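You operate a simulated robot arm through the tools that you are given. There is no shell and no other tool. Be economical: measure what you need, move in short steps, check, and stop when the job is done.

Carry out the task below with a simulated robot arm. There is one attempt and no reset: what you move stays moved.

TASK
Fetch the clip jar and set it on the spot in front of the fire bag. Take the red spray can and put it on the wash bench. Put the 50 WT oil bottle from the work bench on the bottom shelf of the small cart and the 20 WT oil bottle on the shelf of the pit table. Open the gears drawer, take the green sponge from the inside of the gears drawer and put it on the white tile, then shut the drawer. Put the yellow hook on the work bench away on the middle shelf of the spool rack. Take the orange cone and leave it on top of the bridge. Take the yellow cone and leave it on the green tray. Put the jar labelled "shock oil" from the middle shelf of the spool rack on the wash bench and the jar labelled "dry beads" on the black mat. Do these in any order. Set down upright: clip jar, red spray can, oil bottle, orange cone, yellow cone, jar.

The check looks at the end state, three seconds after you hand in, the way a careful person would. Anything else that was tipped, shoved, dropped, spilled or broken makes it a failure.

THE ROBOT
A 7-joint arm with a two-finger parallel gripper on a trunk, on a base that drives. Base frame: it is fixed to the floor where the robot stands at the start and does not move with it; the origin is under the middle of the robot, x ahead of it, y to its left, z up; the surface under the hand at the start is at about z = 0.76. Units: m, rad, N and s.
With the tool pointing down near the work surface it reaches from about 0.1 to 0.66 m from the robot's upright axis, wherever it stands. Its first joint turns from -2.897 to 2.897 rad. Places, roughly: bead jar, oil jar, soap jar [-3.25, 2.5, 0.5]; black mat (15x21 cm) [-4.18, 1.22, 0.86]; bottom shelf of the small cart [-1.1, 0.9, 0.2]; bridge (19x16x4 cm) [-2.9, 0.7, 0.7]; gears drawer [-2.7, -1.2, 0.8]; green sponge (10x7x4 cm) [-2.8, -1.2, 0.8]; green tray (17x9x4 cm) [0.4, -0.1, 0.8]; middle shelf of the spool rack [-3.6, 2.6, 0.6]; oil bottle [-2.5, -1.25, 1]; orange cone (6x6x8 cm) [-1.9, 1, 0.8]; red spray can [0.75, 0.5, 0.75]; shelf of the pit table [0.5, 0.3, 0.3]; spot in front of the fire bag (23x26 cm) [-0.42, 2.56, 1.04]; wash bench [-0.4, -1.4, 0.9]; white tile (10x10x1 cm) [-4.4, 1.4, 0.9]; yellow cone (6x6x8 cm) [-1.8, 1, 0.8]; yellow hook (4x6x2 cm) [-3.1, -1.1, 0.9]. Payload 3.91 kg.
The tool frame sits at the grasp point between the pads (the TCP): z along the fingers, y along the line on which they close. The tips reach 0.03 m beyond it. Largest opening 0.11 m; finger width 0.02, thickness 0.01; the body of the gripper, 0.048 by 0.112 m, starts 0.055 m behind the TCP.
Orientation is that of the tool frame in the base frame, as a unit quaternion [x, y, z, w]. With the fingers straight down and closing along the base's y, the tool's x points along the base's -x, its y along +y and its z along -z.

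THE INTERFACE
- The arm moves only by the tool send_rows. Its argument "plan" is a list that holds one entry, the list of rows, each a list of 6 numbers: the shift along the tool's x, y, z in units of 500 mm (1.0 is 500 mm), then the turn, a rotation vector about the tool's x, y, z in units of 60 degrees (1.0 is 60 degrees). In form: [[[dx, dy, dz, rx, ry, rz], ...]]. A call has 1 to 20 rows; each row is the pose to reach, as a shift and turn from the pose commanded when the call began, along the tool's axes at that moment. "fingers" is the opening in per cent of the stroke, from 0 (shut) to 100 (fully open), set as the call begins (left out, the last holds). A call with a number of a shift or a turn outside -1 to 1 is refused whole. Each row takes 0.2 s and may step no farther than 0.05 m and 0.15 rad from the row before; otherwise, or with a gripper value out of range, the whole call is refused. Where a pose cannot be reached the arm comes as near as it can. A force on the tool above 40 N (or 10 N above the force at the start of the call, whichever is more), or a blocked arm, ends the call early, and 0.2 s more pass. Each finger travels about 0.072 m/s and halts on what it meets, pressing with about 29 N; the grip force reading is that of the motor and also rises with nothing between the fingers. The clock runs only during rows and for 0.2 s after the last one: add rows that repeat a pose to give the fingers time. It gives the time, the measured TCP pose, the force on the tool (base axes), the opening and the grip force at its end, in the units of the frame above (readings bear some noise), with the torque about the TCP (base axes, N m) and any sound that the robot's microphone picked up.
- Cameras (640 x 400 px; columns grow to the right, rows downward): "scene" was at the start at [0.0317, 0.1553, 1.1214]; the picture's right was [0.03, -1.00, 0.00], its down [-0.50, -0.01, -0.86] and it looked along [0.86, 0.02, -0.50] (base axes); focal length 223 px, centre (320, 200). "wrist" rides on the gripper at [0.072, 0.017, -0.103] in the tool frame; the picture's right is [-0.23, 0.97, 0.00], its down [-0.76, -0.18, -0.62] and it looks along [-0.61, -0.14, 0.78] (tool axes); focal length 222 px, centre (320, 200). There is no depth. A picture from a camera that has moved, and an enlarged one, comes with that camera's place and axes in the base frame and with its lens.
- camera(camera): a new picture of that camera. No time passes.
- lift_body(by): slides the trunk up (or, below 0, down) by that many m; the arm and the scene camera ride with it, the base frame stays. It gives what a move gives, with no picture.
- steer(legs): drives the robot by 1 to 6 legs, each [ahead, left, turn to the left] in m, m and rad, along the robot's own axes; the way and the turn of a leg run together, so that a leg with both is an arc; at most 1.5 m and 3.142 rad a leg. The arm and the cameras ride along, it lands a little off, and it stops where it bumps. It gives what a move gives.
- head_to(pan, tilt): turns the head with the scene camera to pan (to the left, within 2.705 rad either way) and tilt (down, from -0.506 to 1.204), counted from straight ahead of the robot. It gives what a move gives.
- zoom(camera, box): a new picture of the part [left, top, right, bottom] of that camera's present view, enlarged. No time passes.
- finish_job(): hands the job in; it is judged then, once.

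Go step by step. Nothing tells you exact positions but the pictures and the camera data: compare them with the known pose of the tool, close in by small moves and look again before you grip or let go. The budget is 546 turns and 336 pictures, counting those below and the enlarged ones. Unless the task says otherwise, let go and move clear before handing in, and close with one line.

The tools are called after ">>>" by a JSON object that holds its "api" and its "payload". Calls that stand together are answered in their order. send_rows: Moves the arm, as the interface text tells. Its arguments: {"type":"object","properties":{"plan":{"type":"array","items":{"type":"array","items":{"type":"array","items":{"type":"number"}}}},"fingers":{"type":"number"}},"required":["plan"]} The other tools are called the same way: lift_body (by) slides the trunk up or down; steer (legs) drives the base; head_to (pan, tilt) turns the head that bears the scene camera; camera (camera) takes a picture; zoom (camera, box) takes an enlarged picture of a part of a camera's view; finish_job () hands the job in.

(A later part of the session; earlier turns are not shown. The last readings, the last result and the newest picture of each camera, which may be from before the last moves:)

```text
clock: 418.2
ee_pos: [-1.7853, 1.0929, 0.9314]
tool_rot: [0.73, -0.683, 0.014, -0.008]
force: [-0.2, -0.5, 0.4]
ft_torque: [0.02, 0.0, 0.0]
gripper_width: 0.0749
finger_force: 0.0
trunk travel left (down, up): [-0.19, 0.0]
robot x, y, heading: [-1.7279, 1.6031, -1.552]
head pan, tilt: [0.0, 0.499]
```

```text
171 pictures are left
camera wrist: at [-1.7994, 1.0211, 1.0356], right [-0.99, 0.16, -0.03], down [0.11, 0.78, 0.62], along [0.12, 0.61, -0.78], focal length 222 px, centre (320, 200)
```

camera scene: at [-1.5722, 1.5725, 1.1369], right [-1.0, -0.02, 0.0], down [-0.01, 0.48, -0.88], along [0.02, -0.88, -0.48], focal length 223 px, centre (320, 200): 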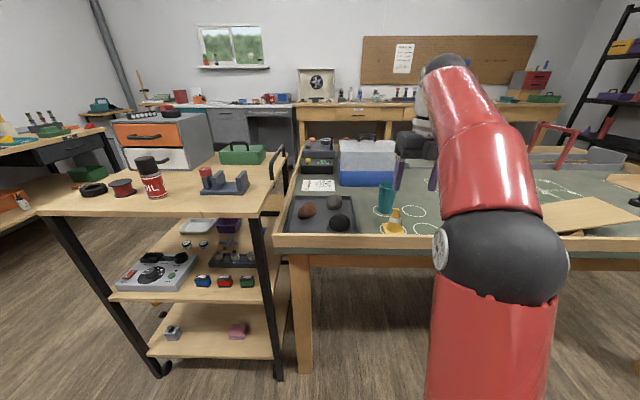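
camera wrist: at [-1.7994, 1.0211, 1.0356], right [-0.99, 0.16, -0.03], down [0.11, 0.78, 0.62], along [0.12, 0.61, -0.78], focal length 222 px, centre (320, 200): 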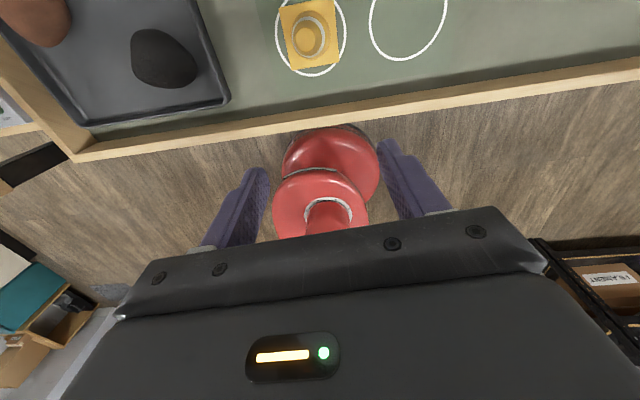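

Cone at (-1.778, 1.036). I move above it and check; cup behind clears the camera by ~3 cm.

>>> {"api": "send_rows", "payload": {"plan": [[[0.06, -0.004, 0, 0, 0, 0], [0.114, -0.006, 0.02, 0, 0, 0], [0.114, -0.006, 0.08, 0, 0, 0], [0.114, -0.006, 0.12, 0, 0, 0], [0.114, -0.006, 0.12, 0, 0, 0]]]}}

>>> {"api": "camera", "payload": {"camera": "wrist"}}

>>> {"api": "zoom", "payload": {"camera": "scene", "box": [340, 130, 480, 250]}}

```text
clock: 419.4
ee_pos: [-1.776, 1.0372, 0.8712]
tool_rot: [0.731, -0.683, 0.014, -0.007]
force: [-0.6, 0.0, -0.2]
ft_torque: [0.02, -0.02, -0.01]
gripper_width: 0.0749
finger_force: 0.2
trunk travel left (down, up): [-0.19, 0.0]
robot x, y, heading: [-1.7278, 1.6012, -1.549]
head pan, tilt: [0.0, 0.499]
```

```text
170 pictures are left
camera wrist: at [-1.7905, 0.9646, 0.9752], right [-0.99, 0.16, -0.03], down [0.11, 0.78, 0.62], along [0.12, 0.61, -0.78], focal length 222 px, centre (320, 200)
```

wrist: 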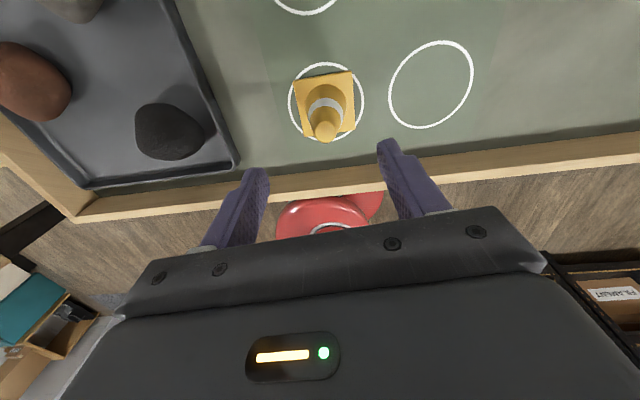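

```text
3.33 times, centred on (410, 190) of scene
camera zoom: at [-1.5722, 1.5725, 1.1369], right [-1.0, -0.02, 0.0], down [-0.01, 0.48, -0.88], along [0.02, -0.88, -0.48], focal length 744 px, centre (20, 233)
```

zoom: 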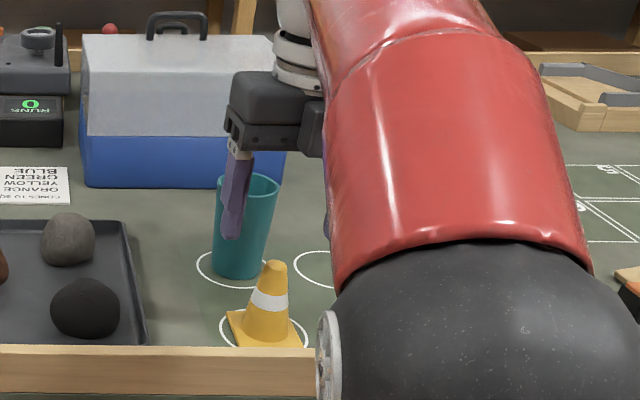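

>>> {"api": "send_rows", "payload": {"plan": [[[0.014, 0, 0.05, 0, 0, 0], [0.014, 0, 0.1, 0, 0, 0], [0.014, 0, 0.13, 0, 0, 0], [0.014, 0, 0.13, 0, 0, 0]]]}}

>>> {"api": "camera", "payload": {"camera": "wrist"}}

>>> {"api": "zoom", "payload": {"camera": "scene", "box": [340, 130, 480, 250]}}

```text
clock: 420.4
ee_pos: [-1.774, 1.0279, 0.8087]
tool_rot: [0.731, -0.683, 0.013, -0.007]
force: [0.2, 0.1, -0.2]
ft_torque: [-0.02, 0.0, -0.01]
gripper_width: 0.075
finger_force: 0.1
trunk travel left (down, up): [-0.19, 0.0]
robot x, y, heading: [-1.7278, 1.6012, -1.553]
head pan, tilt: [0.0, 0.499]
```

```text
168 pictures are left
camera wrist: at [-1.7886, 0.9562, 0.9118], right [-0.99, 0.16, -0.03], down [0.11, 0.78, 0.62], along [0.12, 0.61, -0.78], focal length 222 px, centre (320, 200)
```

wrist: 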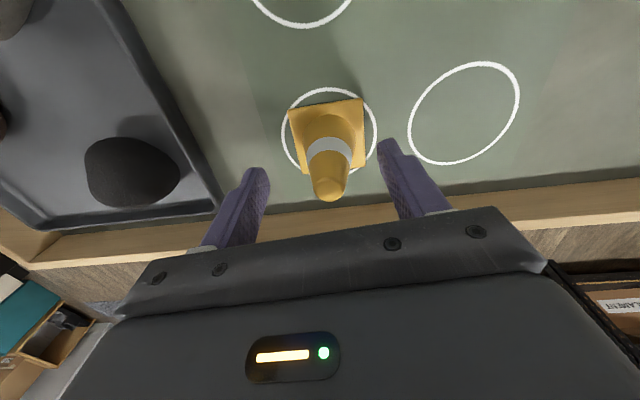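

```text
3.33 times, centred on (410, 190) of scene
camera zoom: at [-1.5722, 1.5725, 1.1369], right [-1.0, -0.02, 0.0], down [-0.01, 0.48, -0.88], along [0.02, -0.88, -0.48], focal length 744 px, centre (20, 233)
```

zoom: 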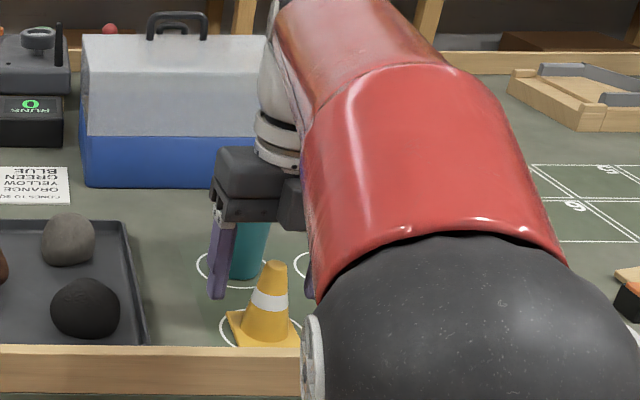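

>>> {"api": "send_rows", "payload": {"plan": [[[0.006, 0.006, 0.02, 0, 0, 0], [0.006, 0.006, 0.04, 0, 0, 0], [0.006, 0.006, 0.04, 0, 0, 0]]]}}

>>> {"api": "send_rows", "payload": {"plan": [[[0, 0, 0, 0, 0, 0], [0, 0, 0, 0, 0, 0], [0, 0, 0, 0, 0, 0], [0, 0, 0, 0, 0, 0]]], "fingers": 0}}

>>> {"api": "send_rows", "payload": {"plan": [[[0, 0, -0.06, 0, 0, 0], [0, 0, -0.14, 0, 0, 0], [-0.06, 0, -0.2, 0, 0, 0], [-0.12, 0, -0.26, 0, 0, 0], [-0.2, 0, -0.29, 0, 0, 0]]]}}

>>> {"api": "camera", "payload": {"camera": "wrist"}}

```text
clock: 421.2
ee_pos: [-1.7772, 1.0268, 0.7886]
tool_rot: [0.73, -0.683, 0.013, -0.008]
force: [0.5, 0.7, -0.1]
ft_torque: [0.0, 0.0, 0.0]
gripper_width: 0.0747
finger_force: 0.1
trunk travel left (down, up): [-0.19, 0.0]
robot x, y, heading: [-1.7278, 1.6019, -1.548]
head pan, tilt: [0.0, 0.499]
```

```text
clock: 422.2
ee_pos: [-1.7773, 1.0259, 0.7886]
tool_rot: [0.731, -0.682, 0.014, -0.008]
force: [-0.5, -0.1, 0.1]
ft_torque: [0.0, 0.03, -0.04]
gripper_width: 0.0346
finger_force: 29.0
trunk travel left (down, up): [-0.19, 0.0]
robot x, y, heading: [-1.7287, 1.6032, -1.557]
head pan, tilt: [0.0, 0.499]
```

```text
clock: 423.4
ee_pos: [-1.785, 1.1261, 0.9334]
tool_rot: [0.731, -0.682, 0.013, -0.008]
force: [-0.5, -0.7, -0.7]
ft_torque: [0.06, 0.04, 0.0]
gripper_width: 0.0347
finger_force: 29.1
trunk travel left (down, up): [-0.19, 0.0]
robot x, y, heading: [-1.7258, 1.5992, -1.548]
head pan, tilt: [0.0, 0.499]
```

```text
166 pictures are left
camera wrist: at [-1.7999, 1.0538, 1.0359], right [-0.99, 0.16, -0.03], down [0.11, 0.78, 0.62], along [0.12, 0.61, -0.78], focal length 222 px, centre (320, 200)
```

wrist: 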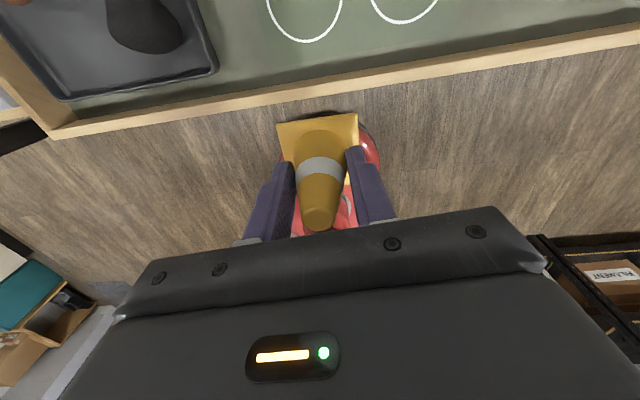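

Yellow cone held. Drive to the pit table in front of the green tray.

>>> {"api": "steer", "payload": {"legs": [[0, 0, 1.55], [1.3, 0, 0], [0, -1.65, 0]]}}

>>> {"api": "head_to", "payload": {"pan": -0.1, "tilt": 0.55}}

>>> {"api": "camera", "payload": {"camera": "scene"}}

```text
refused: -1.65 is not a number from -1.5 to 1.5
```

```text
clock: 424.1
ee_pos: [-1.7859, 1.1272, 0.9324]
tool_rot: [0.731, -0.683, 0.013, -0.007]
force: [-0.1, -0.7, 0.3]
ft_torque: [-0.03, -0.01, -0.01]
gripper_width: 0.0346
finger_force: 29.0
trunk travel left (down, up): [-0.19, 0.0]
robot x, y, heading: [-1.7271, 1.5997, -1.552]
head pan, tilt: [-0.099, 0.55]
```

```text
165 pictures are left
camera scene: at [-1.5811, 1.574, 1.1323], right [-1.0, 0.08, 0.0], down [0.04, 0.52, -0.85], along [-0.07, -0.85, -0.52], focal length 223 px, centre (320, 200)
```

scene: 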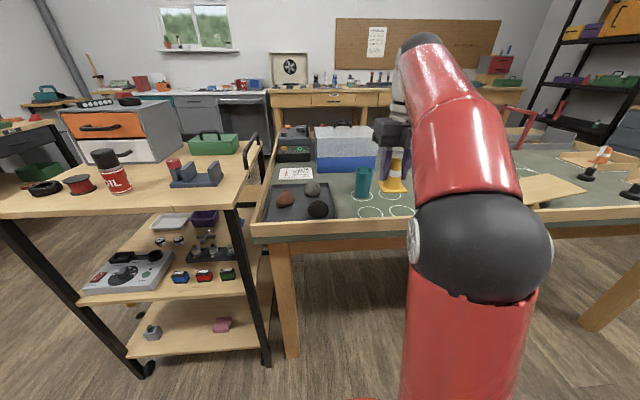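

>>> {"api": "steer", "payload": {"legs": [[0, 0, 1.55], [1.3, 0, 0], [0, -0.85, 0], [0, -0.8, 0]]}}

>>> {"api": "camera", "payload": {"camera": "scene"}}

>>> {"api": "camera", "payload": {"camera": "wrist"}}

```text
clock: 442.3
ee_pos: [0.0991, -0.0414, 0.9323]
tool_rot: [0.999, 0.039, 0.004, -0.015]
force: [-0.6, -0.2, -1.2]
ft_torque: [-0.03, 0.03, -0.02]
gripper_width: 0.0334
finger_force: 28.9
trunk travel left (down, up): [-0.19, 0.0]
robot x, y, heading: [-0.3759, 0.0143, 0.032]
head pan, tilt: [-0.099, 0.55]
```

```text
164 pictures are left
camera scene: at [-0.3496, 0.1575, 1.1323], right [-0.07, -1.0, 0.0], down [-0.52, 0.04, -0.85], along [0.85, -0.06, -0.52], focal length 223 px, centre (320, 200)
```

scene: 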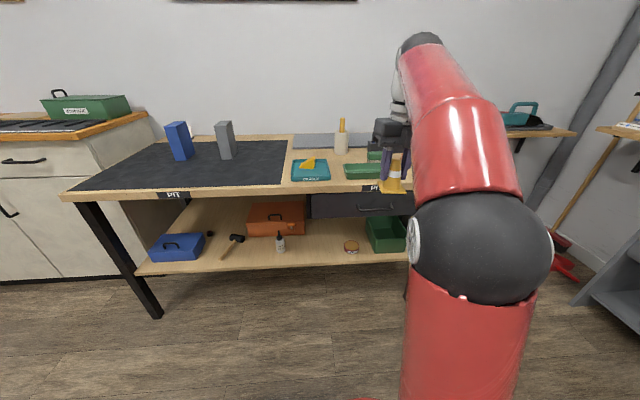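

```text
163 pictures are left
camera wrist: at [0.1727, -0.0562, 1.0363], right [-0.15, -0.99, -0.03], down [-0.78, 0.1, 0.62], along [-0.61, 0.12, -0.78], focal length 222 px, centre (320, 200)
```

wrist: 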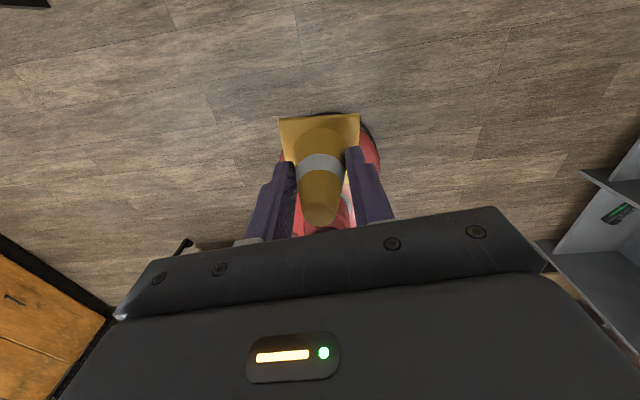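

Tray from earlier views: x 0.38–0.465, y -0.15–0.01, center ≈ (0.423, -0.071). I drive closer and look.

>>> {"api": "steer", "payload": {"legs": [[0.27, -0.04, 0]]}}

>>> {"api": "camera", "payload": {"camera": "wrist"}}

>>> {"api": "camera", "payload": {"camera": "scene"}}

```text
clock: 444.2
ee_pos: [0.3662, -0.0758, 0.9314]
tool_rot: [0.999, 0.036, 0.004, -0.015]
force: [-0.4, 0.6, 0.1]
ft_torque: [-0.03, -0.04, -0.02]
gripper_width: 0.0333
finger_force: 29.5
trunk travel left (down, up): [-0.19, 0.0]
robot x, y, heading: [-0.108, -0.0237, 0.022]
head pan, tilt: [-0.099, 0.55]
```

```text
162 pictures are left
camera wrist: at [0.4401, -0.0911, 1.0364], right [-0.16, -0.99, -0.03], down [-0.78, 0.1, 0.62], along [-0.61, 0.12, -0.78], focal length 222 px, centre (320, 200)
```

wrist: 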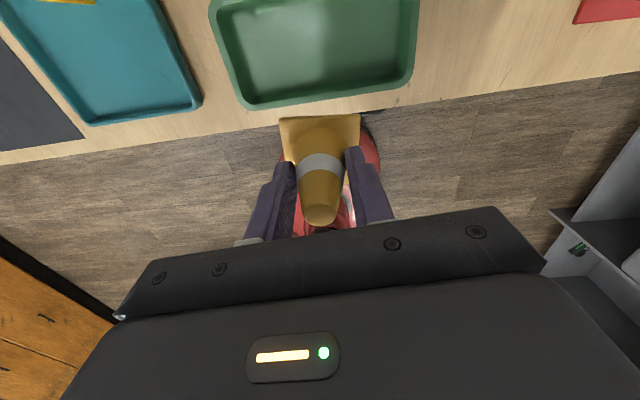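

```text
161 pictures are left
camera scene: at [-0.0815, 0.1243, 1.1323], right [-0.08, -1.0, 0.0], down [-0.52, 0.04, -0.85], along [0.85, -0.06, -0.52], focal length 223 px, centre (320, 200)
```

scene: 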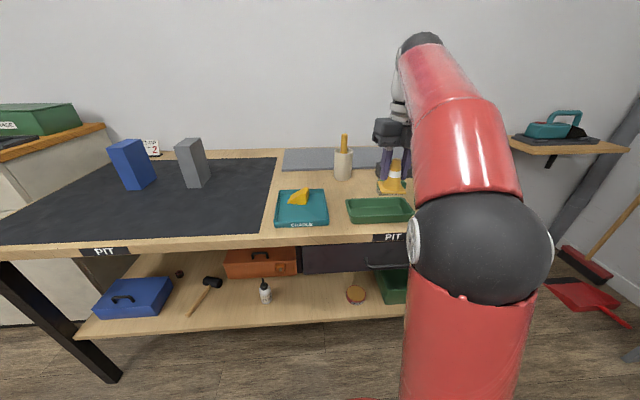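

>>> {"api": "send_rows", "payload": {"plan": [[[0.07, 0.007, 0, 0, 0, 0], [0.127, 0.013, 0, 0, 0, 0], [0.127, 0.013, 0.06, 0, 0, 0], [0.127, 0.013, 0.11, 0, 0, 0], [0.127, 0.013, 0.11, 0, 0, 0]]]}}

>>> {"api": "camera", "payload": {"camera": "wrist"}}

>>> {"api": "zoom", "payload": {"camera": "scene", "box": [320, 130, 460, 240]}}

```text
clock: 445.4
ee_pos: [0.4324, -0.077, 0.8791]
tool_rot: [0.999, 0.037, 0.004, -0.015]
force: [0.7, -0.5, -0.3]
ft_torque: [-0.02, -0.04, 0.0]
gripper_width: 0.0334
finger_force: 29.1
trunk travel left (down, up): [-0.19, 0.0]
robot x, y, heading: [-0.1068, -0.0209, 0.024]
head pan, tilt: [-0.099, 0.55]
```

```text
160 pictures are left
camera wrist: at [0.5062, -0.0914, 0.9819], right [-0.16, -0.99, -0.03], down [-0.78, 0.1, 0.62], along [-0.61, 0.12, -0.78], focal length 222 px, centre (320, 200)
```

wrist: 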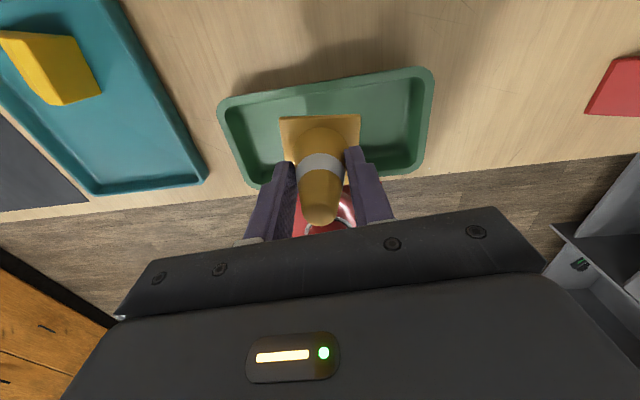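

```text
3.64 times, centred on (390, 185) of scene
camera zoom: at [-0.0815, 0.1243, 1.1323], right [-0.08, -1.0, 0.0], down [-0.52, 0.04, -0.85], along [0.85, -0.06, -0.52], focal length 812 px, centre (66, 254)
```

zoom: 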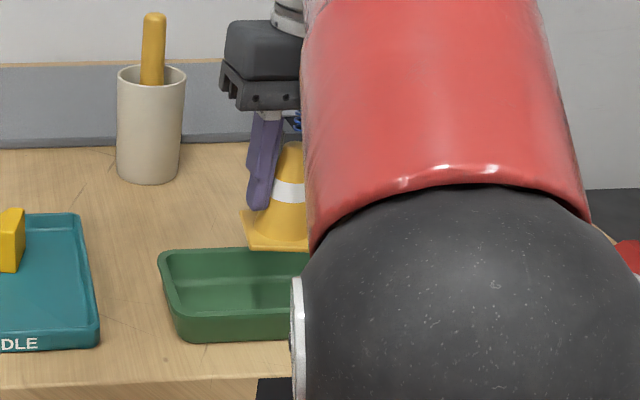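

Tray center ≈ (0.426, -0.079). I shift 6 mm toward the robot and lower.

>>> {"api": "send_rows", "payload": {"plan": [[[-0.013, 0.002, 0, 0, 0, 0], [-0.013, 0.002, 0.04, 0, 0, 0], [-0.013, 0.002, 0.08, 0, 0, 0], [-0.013, 0.002, 0.1, 0, 0, 0], [-0.013, 0.002, 0.1, 0, 0, 0]]]}}

>>> {"api": "camera", "payload": {"camera": "wrist"}}

>>> {"api": "zoom", "payload": {"camera": "scene", "box": [320, 130, 460, 240]}}

```text
clock: 446.6
ee_pos: [0.4254, -0.0749, 0.8272]
tool_rot: [0.999, 0.037, 0.004, -0.014]
force: [0.2, 0.3, -0.5]
ft_torque: [0.01, -0.03, 0.0]
gripper_width: 0.0335
finger_force: 29.0
trunk travel left (down, up): [-0.19, 0.0]
robot x, y, heading: [-0.1048, -0.0232, 0.023]
head pan, tilt: [-0.099, 0.55]
```

```text
158 pictures are left
camera wrist: at [0.4993, -0.0906, 0.9317], right [-0.16, -0.99, -0.03], down [-0.78, 0.1, 0.62], along [-0.61, 0.12, -0.78], focal length 222 px, centre (320, 200)
```

wrist: 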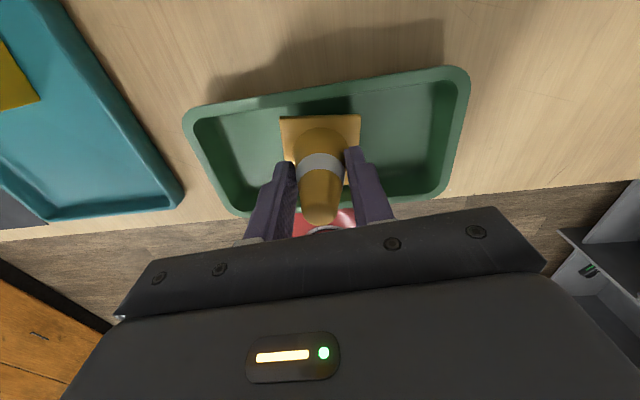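

```text
3.64 times, centred on (390, 185) of scene
camera zoom: at [-0.0814, 0.1243, 1.1323], right [-0.08, -1.0, 0.0], down [-0.52, 0.04, -0.85], along [0.85, -0.06, -0.52], focal length 812 px, centre (66, 254)
```

zoom: 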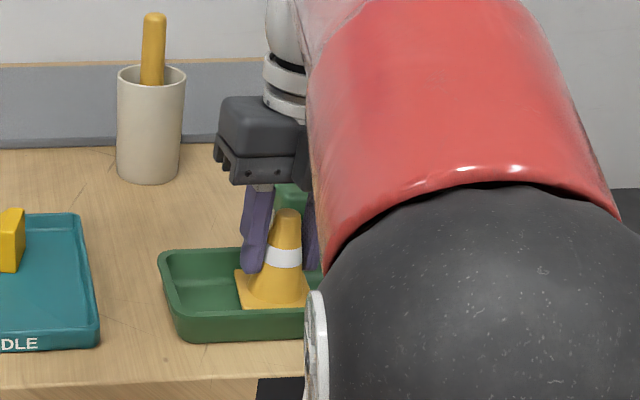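

>>> {"api": "send_rows", "payload": {"plan": [[[0, 0, 0.01, 0, 0, 0], [0, 0, 0.018, 0, 0, 0], [0, 0, 0.024, 0, 0, 0], [0, 0, 0.03, 0, 0, 0], [0, 0, 0.036, 0, 0, 0], [0, 0, 0.042, 0, 0, 0]]]}}

>>> {"api": "zoom", "payload": {"camera": "scene", "box": [320, 130, 460, 240]}}

```text
clock: 447.9
ee_pos: [0.4233, -0.0756, 0.8148]
tool_rot: [0.999, 0.037, 0.012, -0.014]
force: [-3.6, 1.6, 17.1]
ft_torque: [-0.06, 0.67, -0.01]
gripper_width: 0.0334
finger_force: 29.3
trunk travel left (down, up): [-0.19, 0.0]
robot x, y, heading: [-0.1109, -0.0224, 0.027]
head pan, tilt: [-0.099, 0.55]
stopped in row 6: the force on the tool passed its limit at 44 N (the readings are from after the stop); the commanded pose is now the measured one
```

```text
3.64 times, centred on (390, 185) of scene
camera zoom: at [-0.0826, 0.1245, 1.1322], right [-0.07, -1.0, 0.0], down [-0.52, 0.04, -0.85], along [0.85, -0.06, -0.52], focal length 812 px, centre (66, 254)
```

zoom: 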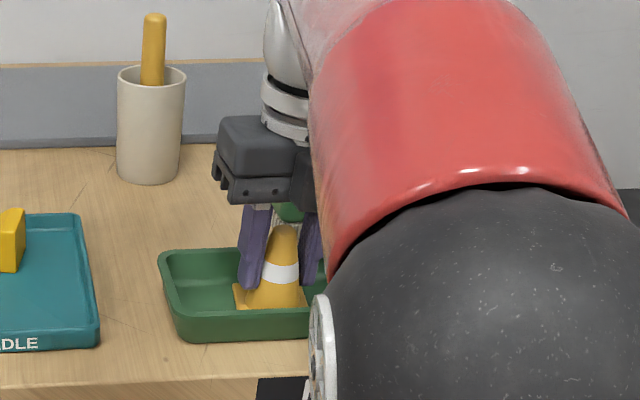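

>>> {"api": "send_rows", "payload": {"plan": [[[0, 0, -0.004, 0, 0, 0], [0, 0, -0.004, 0, 0, 0]]]}}

>>> {"api": "zoom", "payload": {"camera": "wrist", "box": [170, 40, 490, 240]}}

```text
clock: 448.6
ee_pos: [0.4238, -0.0757, 0.814]
tool_rot: [0.999, 0.037, 0.01, -0.014]
force: [-3.0, 1.5, 11.2]
ft_torque: [-0.01, 0.3, 0.03]
gripper_width: 0.0332
finger_force: 29.1
trunk travel left (down, up): [-0.19, 0.0]
robot x, y, heading: [-0.1072, -0.0234, 0.024]
head pan, tilt: [-0.099, 0.55]
```

```text
2.00 times, centred on (330, 140) of wrist
camera zoom: at [0.4976, -0.0902, 0.9192], right [-0.15, -0.99, -0.03], down [-0.78, 0.1, 0.61], along [-0.6, 0.12, -0.79], focal length 444 px, centre (300, 320)
```

zoom: 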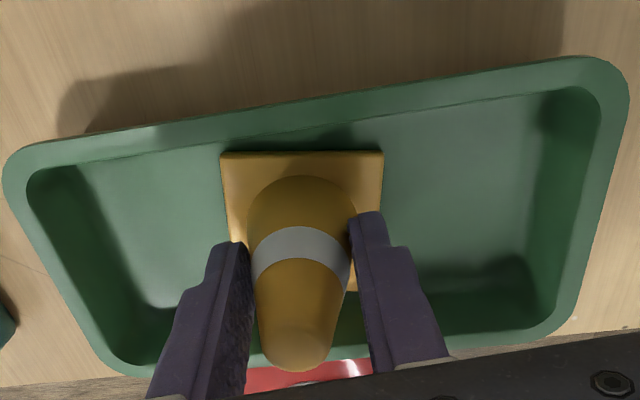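

>>> {"api": "send_rows", "payload": {"plan": [[[0, 0, -0.002, 0, 0, 0], [0, 0, -0.002, 0, 0, 0], [0, 0, -0.002, 0, 0, 0], [0, 0, -0.06, 0, 0, 0], [0, 0, -0.14, 0, 0, 0], [0, 0, -0.22, 0, 0, 0]]], "fingers": 60}}

>>> {"api": "zoom", "payload": {"camera": "scene", "box": [320, 130, 460, 240]}}

>>> {"api": "zoom", "payload": {"camera": "wrist", "box": [170, 40, 490, 240]}}

```text
clock: 449.9
ee_pos: [0.422, -0.0801, 0.9234]
tool_rot: [0.999, 0.038, 0.01, -0.015]
force: [-0.4, 0.2, 0.2]
ft_torque: [0.01, -0.04, 0.01]
gripper_width: 0.0659
finger_force: 0.1
trunk travel left (down, up): [-0.19, 0.0]
robot x, y, heading: [-0.1065, -0.0214, 0.024]
head pan, tilt: [-0.099, 0.55]
```

```text
3.64 times, centred on (390, 185) of scene
camera zoom: at [-0.0814, 0.1243, 1.1323], right [-0.07, -1.0, 0.0], down [-0.52, 0.04, -0.85], along [0.85, -0.06, -0.52], focal length 812 px, centre (66, 254)
```

zoom: 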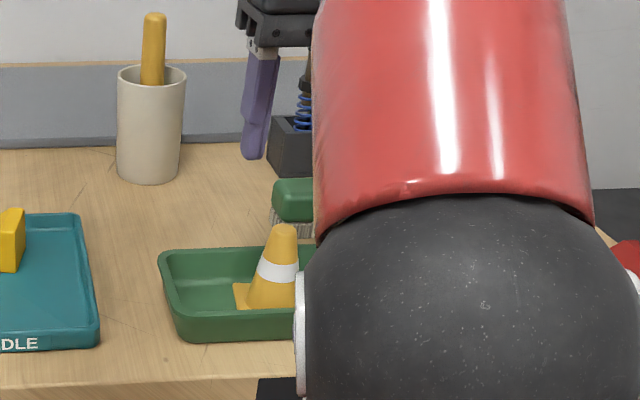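

```text
2.00 times, centred on (330, 140) of wrist
camera zoom: at [0.4949, -0.0949, 1.0282], right [-0.15, -0.99, -0.03], down [-0.78, 0.1, 0.61], along [-0.6, 0.12, -0.79], focal length 444 px, centre (300, 320)
```

zoom: 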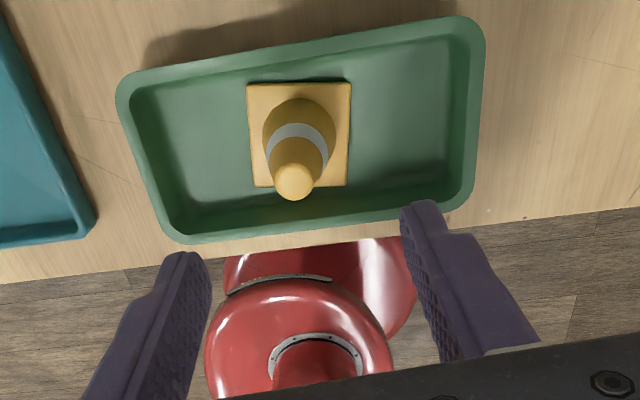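

Yellow cone done. Now pitch the tool again and drive to the work bench for the 50 WT bottle.

>>> {"api": "send_rows", "payload": {"plan": [[[-0.02, 0, -0.03, 0, 0.1, 0], [-0.05, 0, -0.06, 0, 0.2, 0], [-0.08, 0, -0.1, 0, 0.3, 0], [-0.11, 0, -0.14, 0, 0.4, 0], [-0.14, 0, -0.18, 0, 0.5, 0], [-0.17, 0, -0.22, 0, 0.6, 0], [-0.2, 0, -0.26, 0, 0.7, 0], [-0.2, 0, -0.3, 0, 0.8, 0], [-0.2, 0, -0.34, 0, 0.9, 0], [-0.2, 0, -0.36, 0, 1.0, 0], [-0.2, 0, -0.36, 0, 1.0, 0]]], "fingers": 70}}

>>> {"api": "steer", "payload": {"legs": [[-0.27, 0, -0.024], [0, -0.46, 0], [-1.2, 0, 0], [-1.2, 0, 0], [0, 0, -1.571]]}}

>>> {"api": "head_to", "payload": {"pan": 0.0, "tilt": 0.5}}

>>> {"api": "camera", "payload": {"camera": "scene"}}

>>> {"api": "camera", "payload": {"camera": "wrist"}}

```text
clock: 452.4
ee_pos: [0.3204, -0.0907, 1.102]
tool_rot: [0.86, 0.026, 0.509, -0.032]
force: [-0.1, -0.4, 0.0]
ft_torque: [0.0, -0.01, 0.02]
gripper_width: 0.077
finger_force: 0.0
trunk travel left (down, up): [-0.19, 0.0]
robot x, y, heading: [-0.1058, -0.0185, 0.026]
head pan, tilt: [-0.099, 0.55]
```

```text
clock: 471.7
ee_pos: [-2.8172, -0.9534, 1.1027]
tool_rot: [0.625, -0.592, 0.381, 0.338]
force: [-0.5, 0.2, 0.1]
ft_torque: [-0.02, -0.01, -0.04]
gripper_width: 0.0771
finger_force: 0.0
trunk travel left (down, up): [-0.19, 0.0]
robot x, y, heading: [-2.7473, -0.5246, -1.549]
head pan, tilt: [-0.099, 0.55]
```

```text
clock: 472.4
ee_pos: [-2.8168, -0.9537, 1.1022]
tool_rot: [0.625, -0.592, 0.38, 0.338]
force: [-0.3, 0.7, 0.6]
ft_torque: [0.01, -0.01, 0.05]
gripper_width: 0.0769
finger_force: 0.0
trunk travel left (down, up): [-0.19, 0.0]
robot x, y, heading: [-2.7438, -0.5252, -1.547]
head pan, tilt: [0.0, 0.499]
```

```text
152 pictures are left
camera scene: at [-2.5905, -0.5534, 1.1369], right [-1.0, -0.02, 0.0], down [-0.01, 0.48, -0.88], along [0.02, -0.88, -0.48], focal length 223 px, centre (320, 200)
```

scene: 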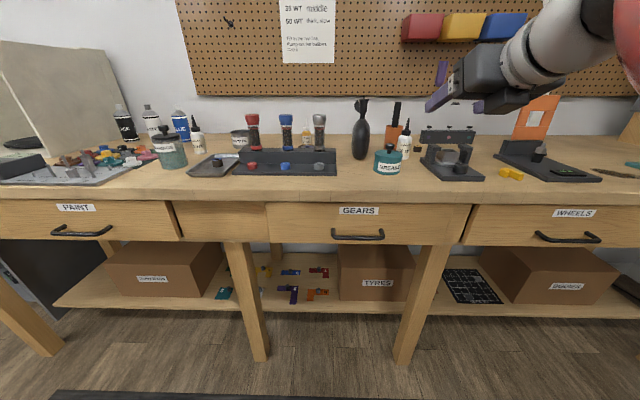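

```text
151 pictures are left
camera wrist: at [-2.8401, -0.9002, 1.2151], right [-0.97, 0.04, -0.23], down [0.12, 0.92, -0.36], along [0.2, -0.38, -0.9], focal length 222 px, centre (320, 200)
```

wrist: 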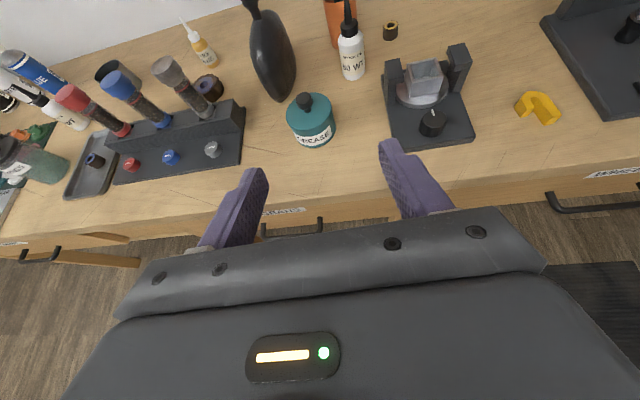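

Clear view of all: 50 WT ≈ (-2.848, -1.278), hook ≈ right, GEARS drawer below. Zoom to judge clearances.

>>> {"api": "zoom", "payload": {"camera": "scene", "box": [340, 90, 520, 200]}}

>>> {"api": "zoom", "payload": {"camera": "wrist", "box": [240, 0, 600, 200]}}

```text
3.56 times, centred on (430, 145) of scene
camera zoom: at [-2.5905, -0.5534, 1.1369], right [-1.0, -0.02, 0.0], down [-0.01, 0.48, -0.88], along [0.02, -0.88, -0.48], focal length 794 px, centre (-71, 396)
```

zoom: 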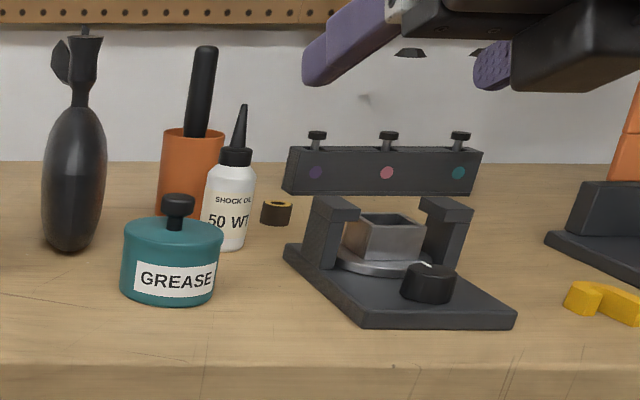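

```text
1.78 times, centred on (420, 100) of wrist
camera zoom: at [-2.8401, -0.9002, 1.2151], right [-0.97, 0.04, -0.23], down [0.12, 0.92, -0.36], along [0.2, -0.38, -0.9], focal length 395 px, centre (142, 378)
```

zoom: 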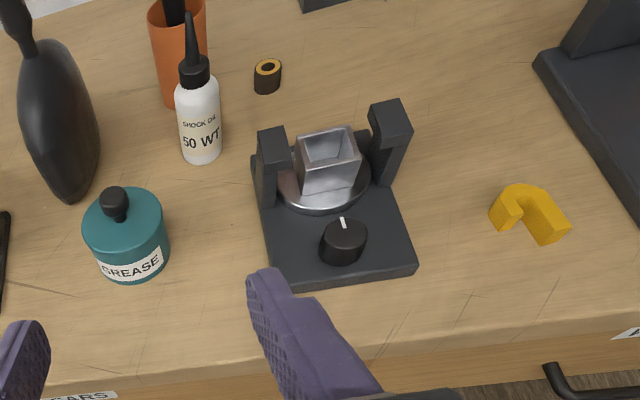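

>>> {"api": "steer", "payload": {"legs": [[0, 0, -0.143], [0.06, 0.07, 0]]}}

>>> {"api": "camera", "payload": {"camera": "wrist"}}

```text
clock: 474.1
ee_pos: [-2.8144, -1.0074, 1.1027]
tool_rot: [-0.582, 0.635, -0.355, -0.364]
force: [0.1, 0.5, 0.7]
ft_torque: [0.01, 0.01, 0.01]
gripper_width: 0.0771
finger_force: 0.0
trunk travel left (down, up): [-0.19, 0.0]
robot x, y, heading: [-2.6851, -0.5973, -1.698]
head pan, tilt: [0.0, 0.499]
```

```text
148 pictures are left
camera wrist: at [-2.8295, -0.9508, 1.2152], right [-0.96, 0.18, -0.23], down [0.25, 0.9, -0.36], along [0.14, -0.4, -0.9], focal length 222 px, centre (320, 200)
```

wrist: 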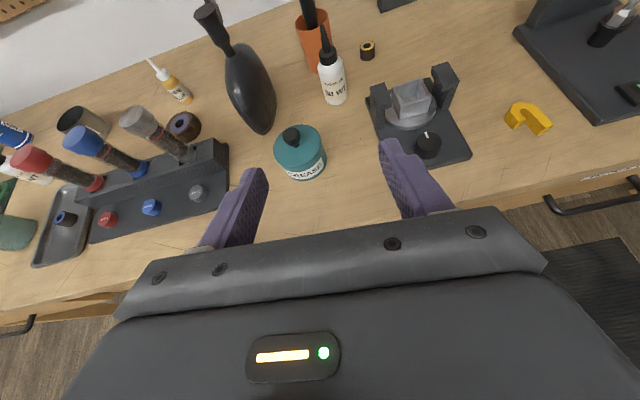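

>>> {"api": "send_rows", "payload": {"plan": [[[0, 0.038, 0.04, 0, 0, 0], [0, 0.038, 0.12, 0, 0, 0], [0, 0.038, 0.2, 0, 0, 0], [0, 0.038, 0.28, 0, 0, 0], [0, 0.038, 0.36, 0, 0, 0], [0, 0.038, 0.42, 0, 0, 0], [0, 0.038, 0.42, 0, 0, 0]]]}}

>>> {"api": "camera", "payload": {"camera": "wrist"}}

```text
clock: 475.7
ee_pos: [-2.8422, -1.1914, 1.0019]
tool_rot: [-0.581, 0.635, -0.356, -0.364]
force: [0.2, -0.2, -0.5]
ft_torque: [0.01, 0.0, 0.0]
gripper_width: 0.0769
finger_force: 0.0
trunk travel left (down, up): [-0.19, 0.0]
robot x, y, heading: [-2.6817, -0.5941, -1.687]
head pan, tilt: [0.0, 0.499]
```

```text
147 pictures are left
camera wrist: at [-2.857, -1.1348, 1.1138], right [-0.96, 0.18, -0.23], down [0.25, 0.9, -0.36], along [0.14, -0.4, -0.9], focal length 222 px, centre (320, 200)
```

wrist: 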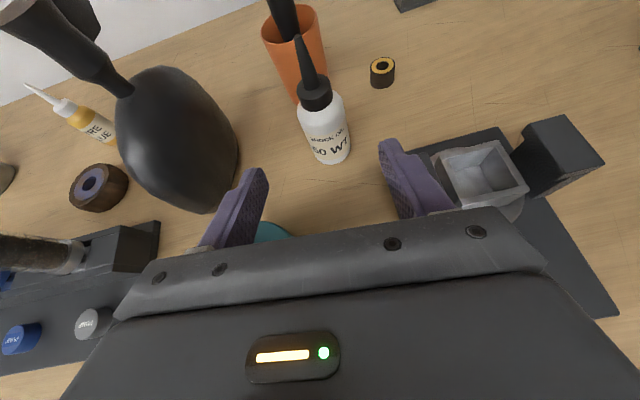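

>>> {"api": "send_rows", "payload": {"plan": [[[0, 0, 0.06, 0, 0, 0], [0, 0, 0.12, 0, 0, 0], [0, 0, 0.17, 0, 0, 0], [0, 0, 0.2, 0, 0, 0], [0, 0, 0.2, 0, 0, 0]]]}}

>>> {"api": "camera", "payload": {"camera": "wrist"}}

```text
clock: 477.0
ee_pos: [-2.8467, -1.2759, 0.9634]
tool_rot: [-0.58, 0.63, -0.359, -0.372]
force: [-0.3, -2.3, 13.0]
ft_torque: [0.89, 0.73, 0.13]
gripper_width: 0.0771
finger_force: 0.1
trunk travel left (down, up): [-0.19, 0.0]
robot x, y, heading: [-2.6842, -0.591, -1.69]
head pan, tilt: [0.0, 0.499]
stopped in row 5: the force on the tool passed its limit at 41 N (the readings are from after the stop); the commanded pose is now the measured one
```

```text
146 pictures are left
camera wrist: at [-2.8611, -1.216, 1.0752], right [-0.96, 0.18, -0.22], down [0.25, 0.89, -0.38], along [0.13, -0.42, -0.9], focal length 222 px, centre (320, 200)
```

wrist: 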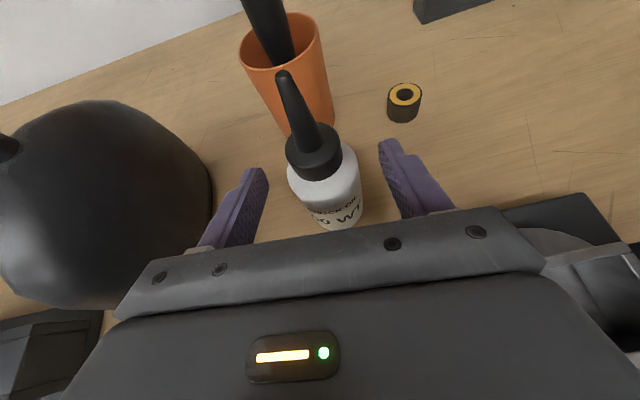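

The palm's right edge touched the vise upright. I lift 3 cm, yaw 6° so the palm clears it, and check the vise.

>>> {"api": "send_rows", "payload": {"plan": [[[0.026, 0, -0.015, 0, 0, 0], [0.06, 0, -0.033, 0, 0, 0], [0.06, 0, -0.033, -0.045, 0, 0.025], [0.06, 0, -0.033, -0.088, 0.003, 0.048], [0.06, 0, -0.033, -0.088, 0.003, 0.048]]]}}

>>> {"api": "camera", "payload": {"camera": "wrist"}}

>>> {"api": "zoom", "payload": {"camera": "scene", "box": [300, 90, 520, 210]}}

```text
clock: 478.2
ee_pos: [-2.8491, -1.2757, 0.9947]
tool_rot: [-0.546, 0.662, -0.338, -0.387]
force: [0.2, -0.4, -0.4]
ft_torque: [0.01, -0.03, 0.02]
gripper_width: 0.0769
finger_force: 0.1
trunk travel left (down, up): [-0.19, 0.0]
robot x, y, heading: [-2.6831, -0.5923, -1.693]
head pan, tilt: [0.0, 0.499]
```

```text
145 pictures are left
camera wrist: at [-2.8565, -1.2158, 1.1067], right [-0.93, 0.28, -0.22], down [0.34, 0.86, -0.37], along [0.09, -0.43, -0.9], focal length 222 px, centre (320, 200)
```

wrist: 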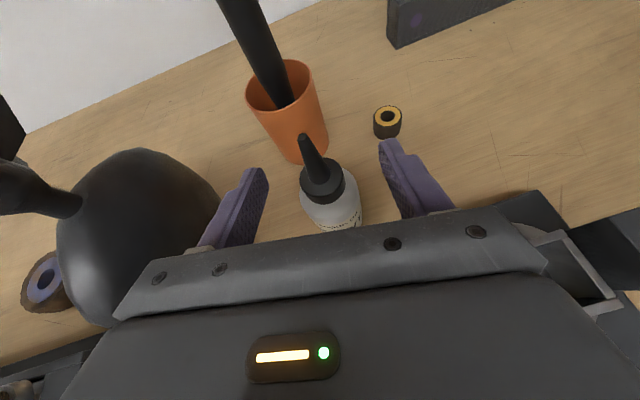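

```text
2.91 times, centred on (410, 150) of scene
camera zoom: at [-2.533, -0.643, 1.1369], right [-0.99, 0.12, 0.0], down [0.06, 0.48, -0.88], along [-0.11, -0.87, -0.48], focal length 650 px, centre (58, 346)
```

zoom: 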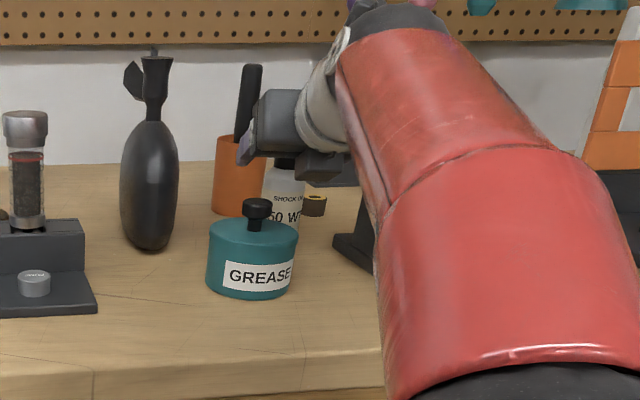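

>>> {"api": "send_rows", "payload": {"plan": [[[-0.026, -0.003, 0.0145, 0, 0, 0], [-0.052, -0.003, 0.029, 0, 0, 0], [-0.074, -0.003, 0.041, 0, 0, 0], [-0.084, -0.003, 0.0465, 0, 0, 0]]]}}

>>> {"api": "camera", "payload": {"camera": "wrist"}}

```text
clock: 479.2
ee_pos: [-2.8457, -1.2763, 0.9466]
tool_rot: [-0.546, 0.662, -0.338, -0.387]
force: [0.1, 0.3, 0.5]
ft_torque: [0.0, -0.04, 0.01]
gripper_width: 0.077
finger_force: 0.1
trunk travel left (down, up): [-0.19, 0.0]
robot x, y, heading: [-2.6819, -0.5955, -1.689]
head pan, tilt: [0.0, 0.499]
```

```text
143 pictures are left
camera wrist: at [-2.8541, -1.2177, 1.0584], right [-0.93, 0.28, -0.22], down [0.34, 0.86, -0.37], along [0.09, -0.43, -0.9], focal length 222 px, centre (320, 200)
```

wrist: 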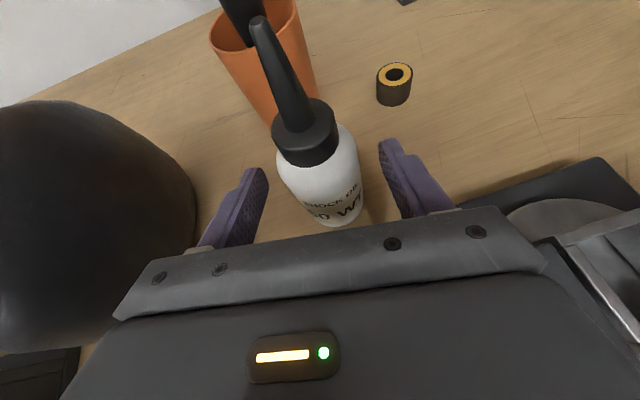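

No contact now. Close, lift, and withdraw.

>>> {"api": "send_rows", "payload": {"plan": [[[0, 0, 0, 0, 0, 0], [0, 0, 0, 0, 0, 0], [0, 0, 0, 0, 0, 0], [0, 0, 0, 0, 0, 0]]], "fingers": 0}}

>>> {"api": "send_rows", "payload": {"plan": [[[0.04, 0, -0.022, 0, 0, 0], [0.1, 0, -0.055, 0, 0, 0], [0.16, 0, -0.09, 0, 0, 0], [0.22, 0, -0.125, 0, 0, 0], [0.22, 0, -0.2, 0, 0, 0], [0.2, 0, -0.28, 0, 0, 0], [0.16, 0, -0.36, 0, 0, 0], [0.12, 0, -0.44, 0, 0, 0], [0.08, 0, -0.52, 0, 0, 0]]]}}

>>> {"api": "camera", "payload": {"camera": "scene"}}

>>> {"api": "camera", "payload": {"camera": "wrist"}}

```text
clock: 480.2
ee_pos: [-2.8453, -1.2774, 0.9466]
tool_rot: [-0.546, 0.661, -0.339, -0.388]
force: [-1.3, 0.2, -0.3]
ft_torque: [0.01, 0.06, -0.02]
gripper_width: 0.0405
finger_force: 29.1
trunk travel left (down, up): [-0.19, 0.0]
robot x, y, heading: [-2.685, -0.5904, -1.691]
head pan, tilt: [0.0, 0.499]
```

```text
clock: 482.2
ee_pos: [-2.811, -1.0678, 1.1053]
tool_rot: [-0.546, 0.661, -0.338, -0.388]
force: [-0.3, -0.1, -0.5]
ft_torque: [0.03, -0.02, -0.02]
gripper_width: 0.0407
finger_force: 28.7
trunk travel left (down, up): [-0.19, 0.0]
robot x, y, heading: [-2.6833, -0.5915, -1.69]
head pan, tilt: [0.0, 0.499]
```

```text
142 pictures are left
camera scene: at [-2.5332, -0.6434, 1.1369], right [-0.99, 0.12, 0.0], down [0.06, 0.48, -0.88], along [-0.11, -0.87, -0.48], focal length 223 px, centre (320, 200)
```

scene: 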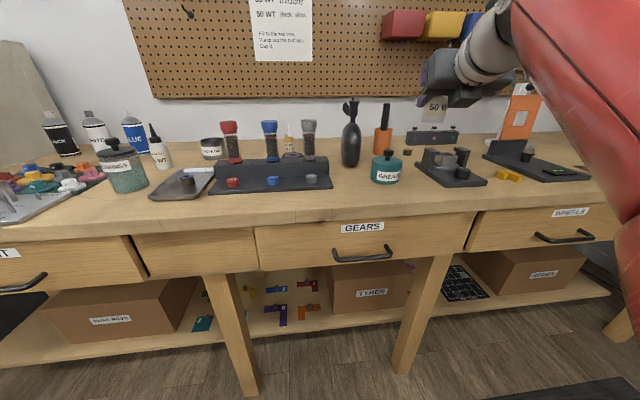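

```text
141 pictures are left
camera wrist: at [-2.8187, -1.0087, 1.2171], right [-0.93, 0.28, -0.22], down [0.34, 0.86, -0.37], along [0.09, -0.42, -0.9], focal length 222 px, centre (320, 200)
```

wrist: 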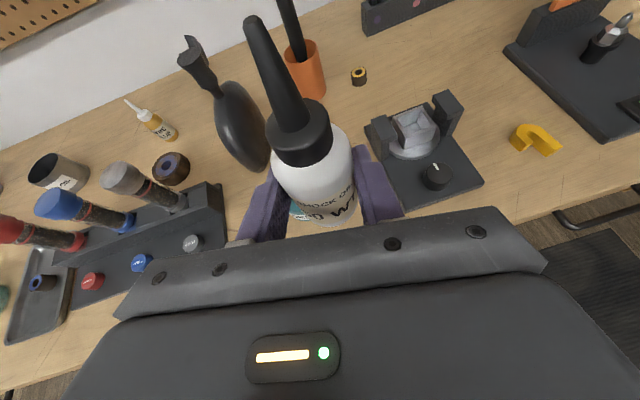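

50 WT held; bench items undisturbed. Drive to the east side of the cart.

>>> {"api": "steer", "payload": {"legs": [[-0.12, 0, 0], [0, 0, 1.69], [1.2, 0, 0], [1.15, 0, 0], [0, 1.25, 0], [0, 0, 3.141]]}}

>>> {"api": "lift_body", "payload": {"by": -0.19}}

>>> {"api": "head_to", "payload": {"pan": 0.0, "tilt": 0.6}}

>>> {"api": "camera", "payload": {"camera": "scene"}}

```text
clock: 512.0
ee_pos: [-0.8147, 0.8304, 1.1053]
tool_rot: [0.016, 0.858, -0.004, -0.514]
force: [0.2, -0.1, -1.6]
ft_torque: [0.01, -0.01, 0.04]
gripper_width: 0.0403
finger_force: 29.1
trunk travel left (down, up): [-0.19, 0.0]
robot x, y, heading: [-0.3281, 0.7805, -3.108]
head pan, tilt: [0.0, 0.499]
```

```text
clock: 514.1
ee_pos: [-0.816, 0.8298, 0.9153]
tool_rot: [0.016, 0.857, -0.004, -0.514]
force: [0.7, -0.2, -0.4]
ft_torque: [0.03, -0.02, 0.03]
gripper_width: 0.0405
finger_force: 29.4
trunk travel left (down, up): [0.0, 0.19]
robot x, y, heading: [-0.3296, 0.7762, -3.105]
head pan, tilt: [0.0, 0.499]
```

```text
clock: 514.8
ee_pos: [-0.8156, 0.8297, 0.9151]
tool_rot: [0.016, 0.857, -0.005, -0.515]
force: [1.3, 0.0, -0.7]
ft_torque: [-0.01, 0.01, -0.01]
gripper_width: 0.0404
finger_force: 28.7
trunk travel left (down, up): [0.0, 0.19]
robot x, y, heading: [-0.3291, 0.7751, -3.106]
head pan, tilt: [0.0, 0.6]
```

```text
140 pictures are left
camera scene: at [-0.3481, 0.6223, 0.9379], right [-0.04, 1.0, 0.0], down [0.56, 0.02, -0.83], along [-0.82, -0.03, -0.56], focal length 223 px, centre (320, 200)
```

scene: 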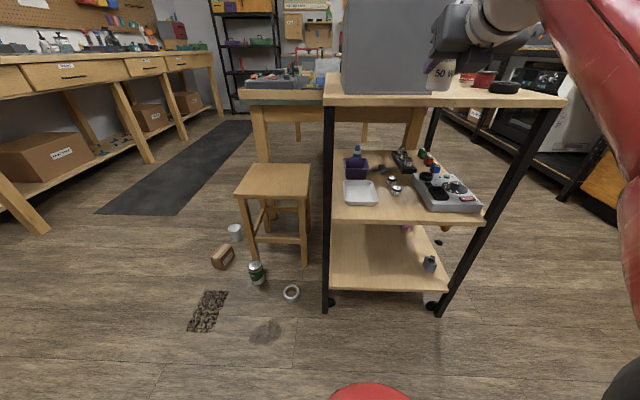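

The tool is right at the cart's edge, so I back the robot away before lowering in free space.

>>> {"api": "steer", "payload": {"legs": [[-0.27, 0, -0.036]]}}

>>> {"api": "send_rows", "payload": {"plan": [[[0.04, 0, 0.08, 0, 0, 0], [0.08, 0, 0.16, 0, 0, 0], [0.131, 0, 0.247, 0, 0, 0], [0.05, 0, 0.29, 0, 0, 0], [-0.03, 0, 0.33, 0, 0, 0], [-0.11, 0, 0.375, 0, 0, 0], [-0.19, 0, 0.418, 0, 0, 0], [-0.27, 0, 0.46, 0, 0, 0], [-0.35, 0, 0.503, 0, 0, 0], [-0.399, 0, 0.528, 0, 0, 0]]]}}

>>> {"api": "send_rows", "payload": {"plan": [[[-0.08, 0, 0.0425, 0, 0, 0], [-0.16, 0, 0.085, 0, 0, 0], [-0.24, 0, 0.1275, 0, 0, 0], [-0.32, 0, 0.17, 0, 0, 0], [-0.4, 0, 0.2125, 0, 0, 0], [-0.48, 0, 0.255, 0, 0, 0], [-0.56, 0, 0.297, 0, 0, 0], [-0.6, 0, 0.319, 0, 0, 0]]]}}

>>> {"api": "camera", "payload": {"camera": "scene"}}

```text
clock: 516.7
ee_pos: [-0.5442, 0.8536, 0.9157]
tool_rot: [0.033, 0.857, 0.006, -0.513]
force: [-0.5, 0.1, -1.8]
ft_torque: [-0.01, 0.0, -0.01]
gripper_width: 0.0404
finger_force: 29.2
trunk travel left (down, up): [0.0, 0.19]
robot x, y, heading: [-0.0601, 0.7792, 3.137]
head pan, tilt: [0.0, 0.6]
```

```text
refused: row 3 steps farther than a row can; nothing moved
```

```text
clock: 518.5
ee_pos: [-0.5453, 0.8461, 0.5753]
tool_rot: [0.033, 0.857, 0.006, -0.514]
force: [0.1, 0.3, -1.0]
ft_torque: [-0.02, -0.01, 0.06]
gripper_width: 0.0407
finger_force: 29.3
trunk travel left (down, up): [0.0, 0.19]
robot x, y, heading: [-0.0581, 0.7795, 3.14]
head pan, tilt: [0.0, 0.6]
```

```text
139 pictures are left
camera scene: at [-0.0854, 0.6274, 0.9378], right [0.0, 1.0, 0.0], down [0.56, 0.0, -0.83], along [-0.83, 0.0, -0.56], focal length 223 px, centre (320, 200)
```

scene: 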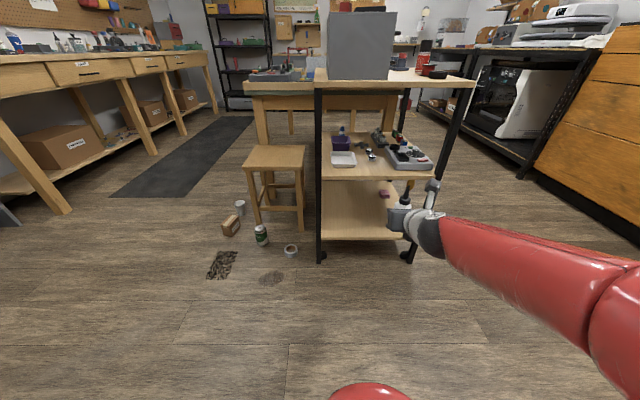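

>>> {"api": "send_rows", "payload": {"plan": [[[0.036, 0, 0.066, 0, 0, 0], [0.07, 0, 0.132, 0, 0, 0], [0.106, 0, 0.199, 0, 0, 0], [0.141, 0, 0.265, 0, 0, 0], [0.06, 0, 0.308, 0, 0, 0], [-0.02, 0, 0.35, 0, 0, 0], [-0.1, 0, 0.393, 0, 0, 0], [-0.18, 0, 0.435, 0, 0, 0], [-0.26, 0, 0.478, 0, 0, 0], [-0.34, 0, 0.52, 0, 0, 0], [-0.4, 0, 0.552, 0, 0, 0]]]}}

>>> {"api": "camera", "payload": {"camera": "scene"}}

>>> {"api": "camera", "payload": {"camera": "wrist"}}

```text
clock: 520.9
ee_pos: [-0.6939, 0.8468, 0.2682]
tool_rot: [0.032, 0.857, 0.005, -0.514]
force: [0.6, -0.6, -1.1]
ft_torque: [0.0, -0.02, 0.02]
gripper_width: 0.0406
finger_force: 29.1
trunk travel left (down, up): [0.0, 0.19]
robot x, y, heading: [-0.0578, 0.7799, 3.137]
head pan, tilt: [0.0, 0.6]
```

```text
138 pictures are left
camera scene: at [-0.0855, 0.6275, 0.9379], right [0.0, 1.0, 0.0], down [0.57, 0.0, -0.82], along [-0.82, 0.0, -0.57], focal length 223 px, centre (320, 200)
```

scene: 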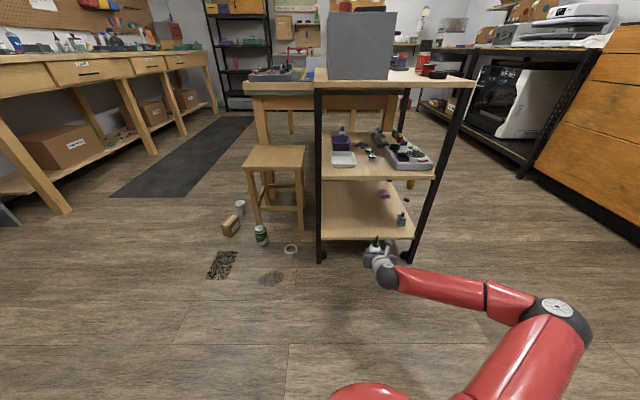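

```text
137 pictures are left
camera wrist: at [-0.6337, 0.8625, 0.3794], right [0.17, 0.96, -0.22], down [0.9, -0.24, -0.37], along [-0.41, -0.14, -0.9], focal length 222 px, centre (320, 200)
```

wrist: 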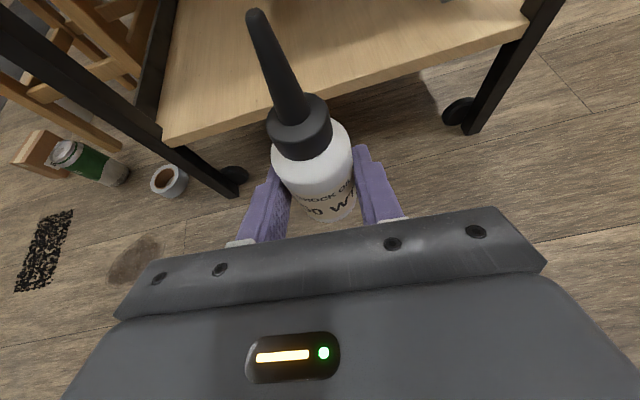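

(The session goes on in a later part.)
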